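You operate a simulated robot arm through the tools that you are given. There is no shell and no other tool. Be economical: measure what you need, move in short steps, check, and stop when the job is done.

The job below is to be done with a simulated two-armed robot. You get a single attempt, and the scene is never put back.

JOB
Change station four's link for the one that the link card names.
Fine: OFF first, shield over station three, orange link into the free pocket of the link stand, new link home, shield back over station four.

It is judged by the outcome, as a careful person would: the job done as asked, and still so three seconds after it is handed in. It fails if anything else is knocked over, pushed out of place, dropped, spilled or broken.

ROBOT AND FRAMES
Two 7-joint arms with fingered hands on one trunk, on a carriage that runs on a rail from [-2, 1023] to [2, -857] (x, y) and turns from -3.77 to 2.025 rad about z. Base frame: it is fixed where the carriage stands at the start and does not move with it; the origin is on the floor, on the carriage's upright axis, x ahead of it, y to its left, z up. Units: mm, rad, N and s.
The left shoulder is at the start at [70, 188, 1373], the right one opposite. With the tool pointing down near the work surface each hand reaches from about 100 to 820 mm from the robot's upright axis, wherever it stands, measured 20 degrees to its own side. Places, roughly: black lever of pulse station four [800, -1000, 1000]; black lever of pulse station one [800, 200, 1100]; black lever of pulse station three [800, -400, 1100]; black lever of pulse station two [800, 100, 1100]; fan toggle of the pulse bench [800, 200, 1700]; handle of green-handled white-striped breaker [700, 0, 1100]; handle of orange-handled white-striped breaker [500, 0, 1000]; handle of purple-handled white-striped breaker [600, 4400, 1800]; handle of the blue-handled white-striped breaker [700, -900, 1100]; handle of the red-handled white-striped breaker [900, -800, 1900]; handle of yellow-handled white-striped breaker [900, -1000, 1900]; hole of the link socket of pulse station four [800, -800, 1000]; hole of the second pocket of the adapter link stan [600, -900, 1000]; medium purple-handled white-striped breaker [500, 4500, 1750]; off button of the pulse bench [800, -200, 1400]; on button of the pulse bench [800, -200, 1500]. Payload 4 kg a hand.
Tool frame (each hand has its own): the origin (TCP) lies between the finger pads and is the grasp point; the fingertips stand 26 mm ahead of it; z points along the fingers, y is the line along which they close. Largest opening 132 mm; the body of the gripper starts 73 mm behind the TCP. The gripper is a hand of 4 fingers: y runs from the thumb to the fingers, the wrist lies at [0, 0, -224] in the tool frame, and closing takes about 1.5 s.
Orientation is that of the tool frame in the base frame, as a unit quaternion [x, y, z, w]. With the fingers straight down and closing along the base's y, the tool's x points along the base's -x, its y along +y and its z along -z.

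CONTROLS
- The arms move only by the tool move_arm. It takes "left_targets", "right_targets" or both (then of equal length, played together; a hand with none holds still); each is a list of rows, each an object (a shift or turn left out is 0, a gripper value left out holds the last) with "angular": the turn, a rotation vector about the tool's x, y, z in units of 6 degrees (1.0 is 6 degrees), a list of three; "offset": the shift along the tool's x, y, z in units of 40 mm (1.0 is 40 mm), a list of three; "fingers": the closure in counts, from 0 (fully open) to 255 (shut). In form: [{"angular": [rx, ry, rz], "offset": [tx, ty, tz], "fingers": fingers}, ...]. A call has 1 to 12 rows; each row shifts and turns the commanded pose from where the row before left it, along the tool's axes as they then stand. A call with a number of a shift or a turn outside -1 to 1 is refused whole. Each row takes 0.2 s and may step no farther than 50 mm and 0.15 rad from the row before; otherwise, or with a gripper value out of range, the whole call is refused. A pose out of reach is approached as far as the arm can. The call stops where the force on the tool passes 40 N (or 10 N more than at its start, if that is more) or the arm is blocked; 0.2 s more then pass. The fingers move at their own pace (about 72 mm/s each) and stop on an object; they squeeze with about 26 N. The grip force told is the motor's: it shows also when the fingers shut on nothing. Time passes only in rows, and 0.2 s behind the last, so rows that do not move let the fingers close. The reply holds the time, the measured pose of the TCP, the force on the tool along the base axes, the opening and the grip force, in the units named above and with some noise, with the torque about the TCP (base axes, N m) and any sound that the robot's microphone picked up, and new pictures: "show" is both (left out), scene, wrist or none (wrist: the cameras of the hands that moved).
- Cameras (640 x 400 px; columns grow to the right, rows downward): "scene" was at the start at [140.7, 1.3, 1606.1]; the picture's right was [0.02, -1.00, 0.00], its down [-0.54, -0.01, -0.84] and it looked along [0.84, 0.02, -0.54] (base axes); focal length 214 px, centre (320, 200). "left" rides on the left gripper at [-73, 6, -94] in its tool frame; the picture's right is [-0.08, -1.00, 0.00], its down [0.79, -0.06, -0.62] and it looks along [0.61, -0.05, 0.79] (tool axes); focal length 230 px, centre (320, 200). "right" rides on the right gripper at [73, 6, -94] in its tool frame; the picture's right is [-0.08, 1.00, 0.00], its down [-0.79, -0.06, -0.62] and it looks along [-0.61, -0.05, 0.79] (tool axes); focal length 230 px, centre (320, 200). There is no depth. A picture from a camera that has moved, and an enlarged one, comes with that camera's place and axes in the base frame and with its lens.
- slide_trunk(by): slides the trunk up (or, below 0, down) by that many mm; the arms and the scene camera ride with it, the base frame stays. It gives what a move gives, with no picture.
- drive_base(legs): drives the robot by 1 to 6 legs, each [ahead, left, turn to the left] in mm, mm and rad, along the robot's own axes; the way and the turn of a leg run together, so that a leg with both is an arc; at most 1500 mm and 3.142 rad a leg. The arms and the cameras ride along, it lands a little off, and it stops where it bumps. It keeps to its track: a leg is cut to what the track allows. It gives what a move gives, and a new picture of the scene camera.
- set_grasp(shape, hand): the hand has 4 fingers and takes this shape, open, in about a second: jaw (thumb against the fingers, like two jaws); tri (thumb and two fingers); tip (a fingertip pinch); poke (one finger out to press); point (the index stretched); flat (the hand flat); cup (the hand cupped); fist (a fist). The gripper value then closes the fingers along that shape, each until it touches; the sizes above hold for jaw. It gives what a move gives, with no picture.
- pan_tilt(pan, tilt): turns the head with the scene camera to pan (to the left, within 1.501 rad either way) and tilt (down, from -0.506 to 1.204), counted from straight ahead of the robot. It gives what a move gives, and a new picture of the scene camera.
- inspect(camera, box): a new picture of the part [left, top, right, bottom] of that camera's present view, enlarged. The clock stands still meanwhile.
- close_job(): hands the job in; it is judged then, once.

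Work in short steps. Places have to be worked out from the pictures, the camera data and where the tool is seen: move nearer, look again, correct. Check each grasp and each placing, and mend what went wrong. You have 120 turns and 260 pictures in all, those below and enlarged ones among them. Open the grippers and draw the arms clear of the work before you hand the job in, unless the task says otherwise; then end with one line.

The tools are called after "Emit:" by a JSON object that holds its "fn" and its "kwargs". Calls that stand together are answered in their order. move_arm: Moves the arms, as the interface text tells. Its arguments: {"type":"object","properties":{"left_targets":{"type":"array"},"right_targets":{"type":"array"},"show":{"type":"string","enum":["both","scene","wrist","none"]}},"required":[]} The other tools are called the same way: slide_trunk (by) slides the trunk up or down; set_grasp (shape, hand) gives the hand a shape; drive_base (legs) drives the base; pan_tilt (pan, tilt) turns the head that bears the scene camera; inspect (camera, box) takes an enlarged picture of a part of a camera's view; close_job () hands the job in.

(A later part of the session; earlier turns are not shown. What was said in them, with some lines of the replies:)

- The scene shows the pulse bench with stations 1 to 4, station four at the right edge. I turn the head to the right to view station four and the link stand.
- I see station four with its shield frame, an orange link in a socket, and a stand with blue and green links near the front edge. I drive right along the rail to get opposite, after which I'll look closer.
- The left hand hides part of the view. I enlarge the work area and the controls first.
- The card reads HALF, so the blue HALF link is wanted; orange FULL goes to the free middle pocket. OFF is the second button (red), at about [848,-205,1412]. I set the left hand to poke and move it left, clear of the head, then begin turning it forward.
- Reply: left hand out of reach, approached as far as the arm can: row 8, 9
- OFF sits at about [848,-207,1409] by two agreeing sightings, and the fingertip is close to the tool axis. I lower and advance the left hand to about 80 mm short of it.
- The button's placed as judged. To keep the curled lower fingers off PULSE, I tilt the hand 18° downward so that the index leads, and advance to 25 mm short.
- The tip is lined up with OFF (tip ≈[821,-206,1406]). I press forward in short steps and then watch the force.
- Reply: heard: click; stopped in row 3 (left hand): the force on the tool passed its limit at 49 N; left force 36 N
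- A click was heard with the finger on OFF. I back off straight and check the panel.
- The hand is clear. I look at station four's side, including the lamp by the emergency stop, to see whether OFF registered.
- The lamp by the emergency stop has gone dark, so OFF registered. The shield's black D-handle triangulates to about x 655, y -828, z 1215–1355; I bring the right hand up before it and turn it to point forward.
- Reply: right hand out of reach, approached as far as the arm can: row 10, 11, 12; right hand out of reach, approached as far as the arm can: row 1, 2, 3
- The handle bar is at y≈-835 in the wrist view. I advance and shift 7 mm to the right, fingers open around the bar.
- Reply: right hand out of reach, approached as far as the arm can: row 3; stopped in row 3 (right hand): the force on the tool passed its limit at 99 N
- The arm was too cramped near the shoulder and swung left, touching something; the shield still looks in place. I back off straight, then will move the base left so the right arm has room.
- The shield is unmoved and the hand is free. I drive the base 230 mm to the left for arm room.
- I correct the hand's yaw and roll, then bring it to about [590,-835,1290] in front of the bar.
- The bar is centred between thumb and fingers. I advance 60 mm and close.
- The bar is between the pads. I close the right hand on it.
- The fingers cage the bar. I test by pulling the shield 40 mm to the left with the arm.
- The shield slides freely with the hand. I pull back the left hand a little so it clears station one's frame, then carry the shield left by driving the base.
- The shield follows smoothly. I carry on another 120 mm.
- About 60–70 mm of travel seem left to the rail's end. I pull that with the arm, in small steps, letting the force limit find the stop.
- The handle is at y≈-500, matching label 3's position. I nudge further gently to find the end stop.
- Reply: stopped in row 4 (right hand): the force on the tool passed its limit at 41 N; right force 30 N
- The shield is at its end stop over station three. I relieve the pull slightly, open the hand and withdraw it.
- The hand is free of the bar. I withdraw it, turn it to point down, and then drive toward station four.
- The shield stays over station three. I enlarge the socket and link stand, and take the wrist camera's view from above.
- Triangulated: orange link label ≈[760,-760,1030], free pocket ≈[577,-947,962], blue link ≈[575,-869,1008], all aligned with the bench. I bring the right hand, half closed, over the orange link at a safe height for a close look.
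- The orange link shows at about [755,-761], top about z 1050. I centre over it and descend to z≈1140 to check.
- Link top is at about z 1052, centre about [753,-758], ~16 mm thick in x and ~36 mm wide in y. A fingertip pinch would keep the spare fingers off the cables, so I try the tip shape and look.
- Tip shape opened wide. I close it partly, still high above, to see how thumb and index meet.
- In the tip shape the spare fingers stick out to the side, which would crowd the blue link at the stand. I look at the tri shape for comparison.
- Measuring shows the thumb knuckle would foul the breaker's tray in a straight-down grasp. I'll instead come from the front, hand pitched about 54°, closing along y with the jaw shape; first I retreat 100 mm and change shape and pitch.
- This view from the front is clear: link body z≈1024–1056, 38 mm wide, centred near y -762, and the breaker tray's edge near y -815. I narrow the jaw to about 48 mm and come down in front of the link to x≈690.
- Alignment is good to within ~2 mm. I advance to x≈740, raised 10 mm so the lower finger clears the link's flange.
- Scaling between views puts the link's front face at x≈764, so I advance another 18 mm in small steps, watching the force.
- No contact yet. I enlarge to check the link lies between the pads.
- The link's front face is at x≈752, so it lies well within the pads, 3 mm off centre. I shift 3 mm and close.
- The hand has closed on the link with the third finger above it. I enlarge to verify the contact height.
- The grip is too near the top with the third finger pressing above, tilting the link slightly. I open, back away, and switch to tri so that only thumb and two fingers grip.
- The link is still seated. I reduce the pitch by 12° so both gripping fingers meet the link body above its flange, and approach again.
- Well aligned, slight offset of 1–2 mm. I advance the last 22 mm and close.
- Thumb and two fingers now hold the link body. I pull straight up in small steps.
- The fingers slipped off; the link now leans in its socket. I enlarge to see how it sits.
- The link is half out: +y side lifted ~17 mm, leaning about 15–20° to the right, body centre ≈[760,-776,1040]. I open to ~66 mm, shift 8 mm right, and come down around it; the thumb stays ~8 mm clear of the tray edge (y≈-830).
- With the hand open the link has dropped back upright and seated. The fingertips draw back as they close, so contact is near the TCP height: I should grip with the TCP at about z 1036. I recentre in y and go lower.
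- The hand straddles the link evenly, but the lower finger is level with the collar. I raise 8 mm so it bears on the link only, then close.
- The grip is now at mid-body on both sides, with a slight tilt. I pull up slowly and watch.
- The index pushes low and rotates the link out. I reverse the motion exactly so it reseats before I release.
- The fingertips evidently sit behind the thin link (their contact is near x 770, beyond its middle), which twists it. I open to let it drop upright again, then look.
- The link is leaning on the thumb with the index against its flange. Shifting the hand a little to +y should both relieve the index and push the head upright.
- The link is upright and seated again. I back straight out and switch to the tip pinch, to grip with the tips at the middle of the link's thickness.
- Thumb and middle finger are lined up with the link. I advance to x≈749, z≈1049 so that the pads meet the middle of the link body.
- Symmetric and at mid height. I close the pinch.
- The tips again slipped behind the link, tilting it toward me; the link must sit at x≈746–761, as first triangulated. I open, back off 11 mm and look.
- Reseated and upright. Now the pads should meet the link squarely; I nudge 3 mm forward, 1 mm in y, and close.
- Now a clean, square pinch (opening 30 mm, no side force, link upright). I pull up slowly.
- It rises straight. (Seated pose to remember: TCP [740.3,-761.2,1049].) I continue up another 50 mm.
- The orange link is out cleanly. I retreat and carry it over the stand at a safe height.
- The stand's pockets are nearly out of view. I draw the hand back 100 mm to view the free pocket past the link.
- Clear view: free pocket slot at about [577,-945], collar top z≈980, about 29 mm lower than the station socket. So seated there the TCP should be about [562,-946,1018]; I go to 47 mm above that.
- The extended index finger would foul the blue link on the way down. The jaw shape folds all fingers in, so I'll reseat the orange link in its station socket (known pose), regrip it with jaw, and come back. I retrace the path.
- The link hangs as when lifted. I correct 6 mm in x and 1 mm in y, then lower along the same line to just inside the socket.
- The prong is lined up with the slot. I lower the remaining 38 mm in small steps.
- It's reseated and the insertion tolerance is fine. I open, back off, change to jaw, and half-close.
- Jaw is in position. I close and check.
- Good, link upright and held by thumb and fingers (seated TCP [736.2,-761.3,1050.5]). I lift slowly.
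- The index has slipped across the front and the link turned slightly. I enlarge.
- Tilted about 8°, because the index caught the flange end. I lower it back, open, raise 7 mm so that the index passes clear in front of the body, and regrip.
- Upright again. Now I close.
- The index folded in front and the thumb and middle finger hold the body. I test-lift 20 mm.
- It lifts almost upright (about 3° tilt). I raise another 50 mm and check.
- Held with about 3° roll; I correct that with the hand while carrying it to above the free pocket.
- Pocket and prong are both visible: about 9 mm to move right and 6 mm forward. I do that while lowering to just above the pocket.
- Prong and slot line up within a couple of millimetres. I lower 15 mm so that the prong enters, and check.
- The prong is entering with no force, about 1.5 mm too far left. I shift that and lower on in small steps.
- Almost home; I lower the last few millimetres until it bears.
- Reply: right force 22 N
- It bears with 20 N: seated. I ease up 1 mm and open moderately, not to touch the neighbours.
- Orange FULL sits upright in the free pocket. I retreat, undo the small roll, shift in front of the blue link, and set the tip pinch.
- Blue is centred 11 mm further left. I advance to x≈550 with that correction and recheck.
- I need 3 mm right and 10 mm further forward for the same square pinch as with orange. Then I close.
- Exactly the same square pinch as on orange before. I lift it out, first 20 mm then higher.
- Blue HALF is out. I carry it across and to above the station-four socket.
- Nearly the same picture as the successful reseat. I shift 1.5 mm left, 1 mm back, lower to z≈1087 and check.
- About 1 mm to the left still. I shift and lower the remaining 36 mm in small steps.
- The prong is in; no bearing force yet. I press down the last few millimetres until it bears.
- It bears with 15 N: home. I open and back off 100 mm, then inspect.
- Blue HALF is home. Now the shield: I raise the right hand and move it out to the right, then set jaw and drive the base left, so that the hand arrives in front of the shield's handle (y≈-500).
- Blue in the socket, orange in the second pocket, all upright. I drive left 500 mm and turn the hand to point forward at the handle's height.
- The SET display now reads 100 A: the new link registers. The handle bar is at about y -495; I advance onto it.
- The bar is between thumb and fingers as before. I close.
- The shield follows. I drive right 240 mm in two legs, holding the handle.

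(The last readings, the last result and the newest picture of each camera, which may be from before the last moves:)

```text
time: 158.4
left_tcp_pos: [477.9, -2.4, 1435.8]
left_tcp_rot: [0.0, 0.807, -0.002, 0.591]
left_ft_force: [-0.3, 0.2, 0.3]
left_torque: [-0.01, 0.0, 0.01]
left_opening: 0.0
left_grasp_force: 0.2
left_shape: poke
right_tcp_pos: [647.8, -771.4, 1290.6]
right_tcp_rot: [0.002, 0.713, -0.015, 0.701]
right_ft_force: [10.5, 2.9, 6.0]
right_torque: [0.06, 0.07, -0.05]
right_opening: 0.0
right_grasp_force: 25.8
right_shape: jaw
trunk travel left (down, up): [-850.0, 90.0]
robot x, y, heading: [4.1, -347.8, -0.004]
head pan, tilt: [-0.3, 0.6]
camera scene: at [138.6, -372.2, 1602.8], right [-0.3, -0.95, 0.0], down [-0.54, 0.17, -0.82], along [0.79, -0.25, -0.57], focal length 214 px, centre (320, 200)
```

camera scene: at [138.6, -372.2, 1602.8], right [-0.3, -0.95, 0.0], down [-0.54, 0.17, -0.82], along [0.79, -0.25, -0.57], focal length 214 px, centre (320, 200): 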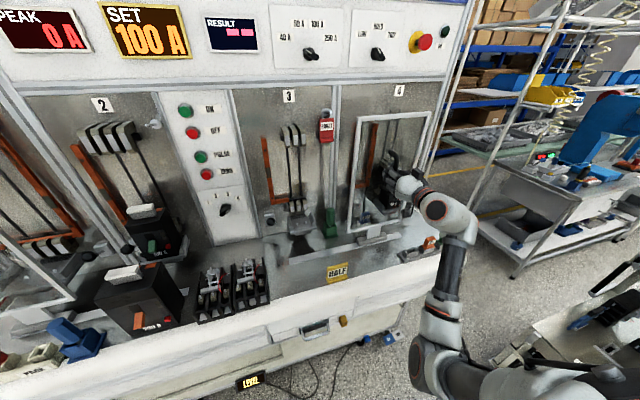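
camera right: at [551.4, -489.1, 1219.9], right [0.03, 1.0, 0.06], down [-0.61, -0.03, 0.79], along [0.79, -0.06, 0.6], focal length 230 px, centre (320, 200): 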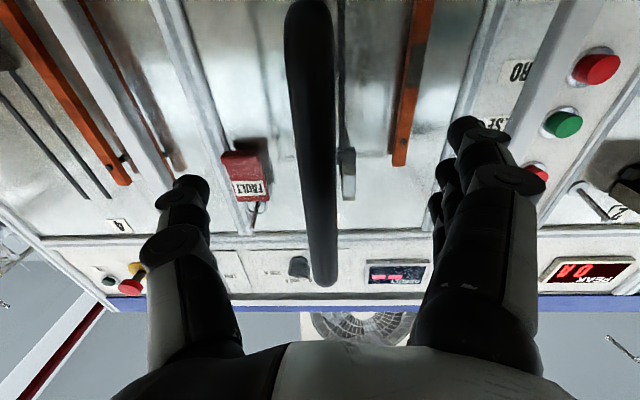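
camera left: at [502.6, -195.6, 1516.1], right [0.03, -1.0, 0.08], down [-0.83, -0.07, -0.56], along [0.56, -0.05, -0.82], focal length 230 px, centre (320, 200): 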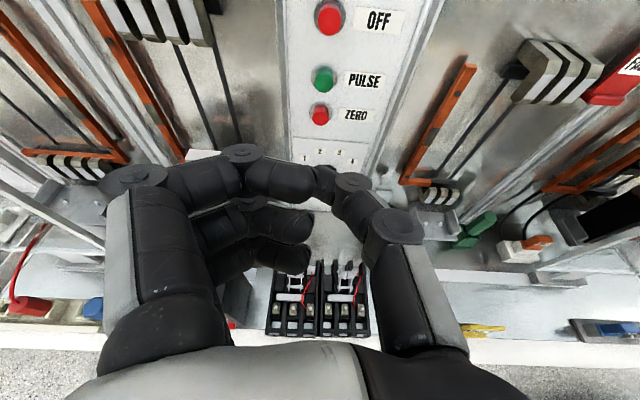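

Hand at y -771; about 65 mm remain. I push the rest with the arm in small steps until the stop.

Emit:
{"fn": "move_arm", "kwargs": {"right_targets": [{"offset": [0, -0.35, 0]}, {"offset": [0, -0.35, 0]}, {"offset": [0, -0.35, 0]}, {"offset": [0, -0.35, 0]}, {"offset": [0, -0.2, 0]}, {"offset": [0, -0.2, 0]}, {"offset": [0, -0.2, 0]}, {}], "show": "scene"}}

```text
time: 160.2
left_tcp_pos: [477.5, 2.6, 1435.0]
left_tcp_rot: [-0.001, 0.808, -0.004, 0.589]
left_ft_force: [0.3, -0.1, -0.1]
left_torque: [-0.01, 0.01, 0.0]
left_opening: 0.3
left_grasp_force: 0.1
left_shape: poke
right_tcp_pos: [645.5, -844.7, 1292.7]
right_tcp_rot: [0.0, 0.714, -0.015, 0.7]
right_ft_force: [2.6, 27.6, -9.2]
right_torque: [-0.14, -0.05, -0.22]
right_opening: 0.0
right_grasp_force: 26.3
right_shape: jaw
trunk travel left (down, up): [-850.0, 90.0]
robot x, y, heading: [-2.2, -348.1, -0.003]
head pan, tilt: [-0.3, 0.6]
camera scene: at [138.8, -366.8, 1602.8], right [-0.3, -0.95, 0.01], down [-0.54, 0.16, -0.82], along [0.79, -0.25, -0.56], focal length 214 px, centre (320, 200)
```

scene: 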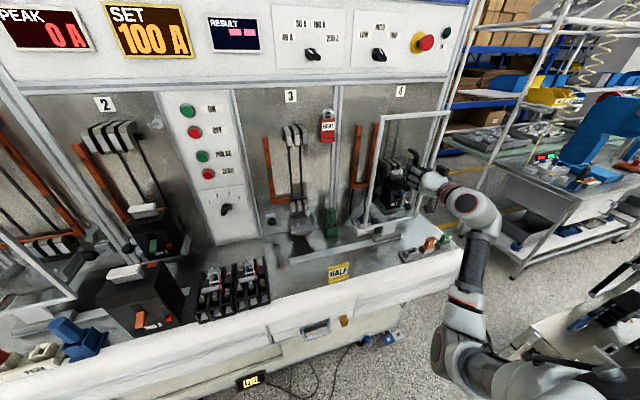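

The right-hand end stop is reached (28 N). I ease the push and open, then withdraw straight back.

Emit:
{"fn": "move_arm", "kwargs": {"right_targets": [{"offset": [0, 0.1, 0]}, {"fingers": 0}, {}, {}, {}, {}, {}, {}, {}], "show": "wrist"}}

```text
time: 162.2
left_tcp_pos: [475.1, -3.2, 1436.4]
left_tcp_rot: [-0.001, 0.807, 0.0, 0.59]
left_ft_force: [-0.5, -0.2, -0.1]
left_torque: [0.0, 0.0, 0.0]
left_opening: 0.2
left_grasp_force: 0.0
left_shape: poke
right_tcp_pos: [643.7, -848.6, 1292.6]
right_tcp_rot: [0.003, 0.713, -0.015, 0.701]
right_ft_force: [0.0, -0.1, -0.7]
right_torque: [-0.02, -0.04, 0.01]
right_opening: 131.7
right_grasp_force: 0.0
right_shape: jaw
trunk travel left (down, up): [-850.0, 90.0]
robot x, y, heading: [0.5, -348.2, -0.0]
head pan, tilt: [-0.3, 0.6]
camera right: at [549.4, -841.5, 1221.4], right [0.03, 1.0, 0.06], down [-0.61, -0.03, 0.8], along [0.8, -0.06, 0.6], focal length 230 px, centre (320, 200)
```

right: 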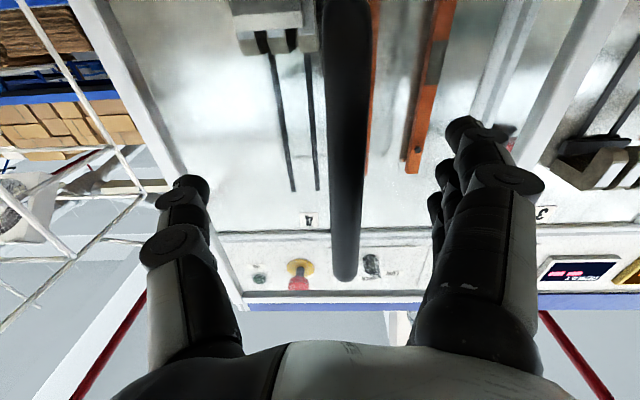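

The bar is free at y≈-835, its starting place. I withdraw 130 mm and look over everything.

Emit:
{"fn": "move_arm", "kwargs": {"right_targets": [{"offset": [0, 0, -0.8]}, {"offset": [0, 0, -0.8]}, {"offset": [0, 0, -0.8]}, {"offset": [0, -0.5, -0.8]}, {"offset": [0, -1, 0]}, {"offset": [0, -1, 0]}, {}], "show": "scene"}}

Emit:
{"fn": "inspect", "kwargs": {"camera": "scene", "box": [260, 100, 480, 290]}}

```text
time: 163.8
left_tcp_pos: [475.7, -3.9, 1437.1]
left_tcp_rot: [0.0, 0.807, -0.002, 0.59]
left_ft_force: [-0.5, 0.5, 0.3]
left_torque: [0.0, -0.04, 0.01]
left_opening: 0.0
left_grasp_force: 0.0
left_shape: poke
right_tcp_pos: [512.4, -945.7, 1297.1]
right_tcp_rot: [0.002, 0.712, -0.015, 0.702]
right_ft_force: [-0.1, 0.3, 0.2]
right_torque: [0.0, 0.03, -0.02]
right_opening: 132.0
right_grasp_force: 0.0
right_shape: jaw
trunk travel left (down, up): [-850.0, 90.0]
robot x, y, heading: [1.5, -347.6, 0.0]
head pan, tilt: [-0.3, 0.6]
camera scene: at [135.9, -373.4, 1603.2], right [-0.3, -0.95, 0.0], down [-0.54, 0.17, -0.83], along [0.79, -0.25, -0.56], focal length 214 px, centre (320, 200)
```

scene: 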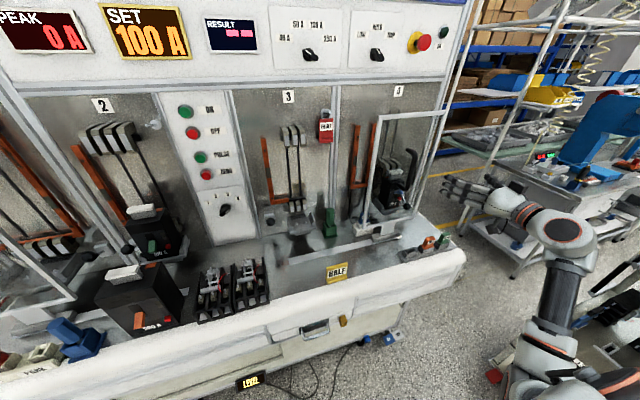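

```text
2.11 times, centred on (370, 195) of scene
camera zoom: at [135.9, -373.4, 1603.2], right [-0.3, -0.95, 0.0], down [-0.54, 0.17, -0.83], along [0.79, -0.25, -0.56], focal length 452 px, centre (215, 210)
```

zoom: 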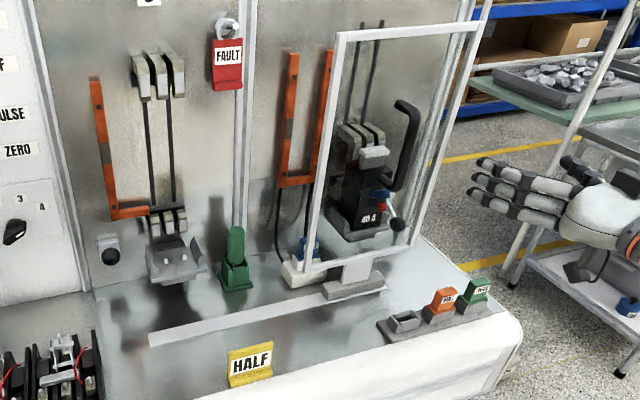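

The shield is back over station four, blue is in the socket, orange in the second pocket, and nothing else is disturbed. I open the left hand and hand the job in.

Emit:
{"fn": "set_grasp", "kwargs": {"hand": "left", "shape": "jaw"}}

Emit:
{"fn": "close_job", "kwargs": {}}

```text
time: 164.8
left_tcp_pos: [475.2, -5.7, 1436.0]
left_tcp_rot: [0.0, 0.807, -0.001, 0.59]
left_ft_force: [0.3, 0.3, -0.3]
left_torque: [-0.02, 0.0, -0.03]
left_opening: 131.8
left_grasp_force: 0.1
left_shape: jaw
right_tcp_pos: [514.0, -946.1, 1296.4]
right_tcp_rot: [0.002, 0.712, -0.014, 0.702]
right_ft_force: [-0.5, -0.4, -1.1]
right_torque: [-0.03, -0.03, 0.02]
right_opening: 131.9
right_grasp_force: 0.0
right_shape: jaw
trunk travel left (down, up): [-850.0, 90.0]
robot x, y, heading: [2.9, -350.0, 0.001]
head pan, tilt: [-0.3, 0.6]
```

```text
The job is handed in.
```

Station four now has the blue HALF link the card names, changed with the bench switched OFF; the orange FULL link is in the stand's free pocket, the shield is back over station four, and the SET display went from 200 A to 100 A.
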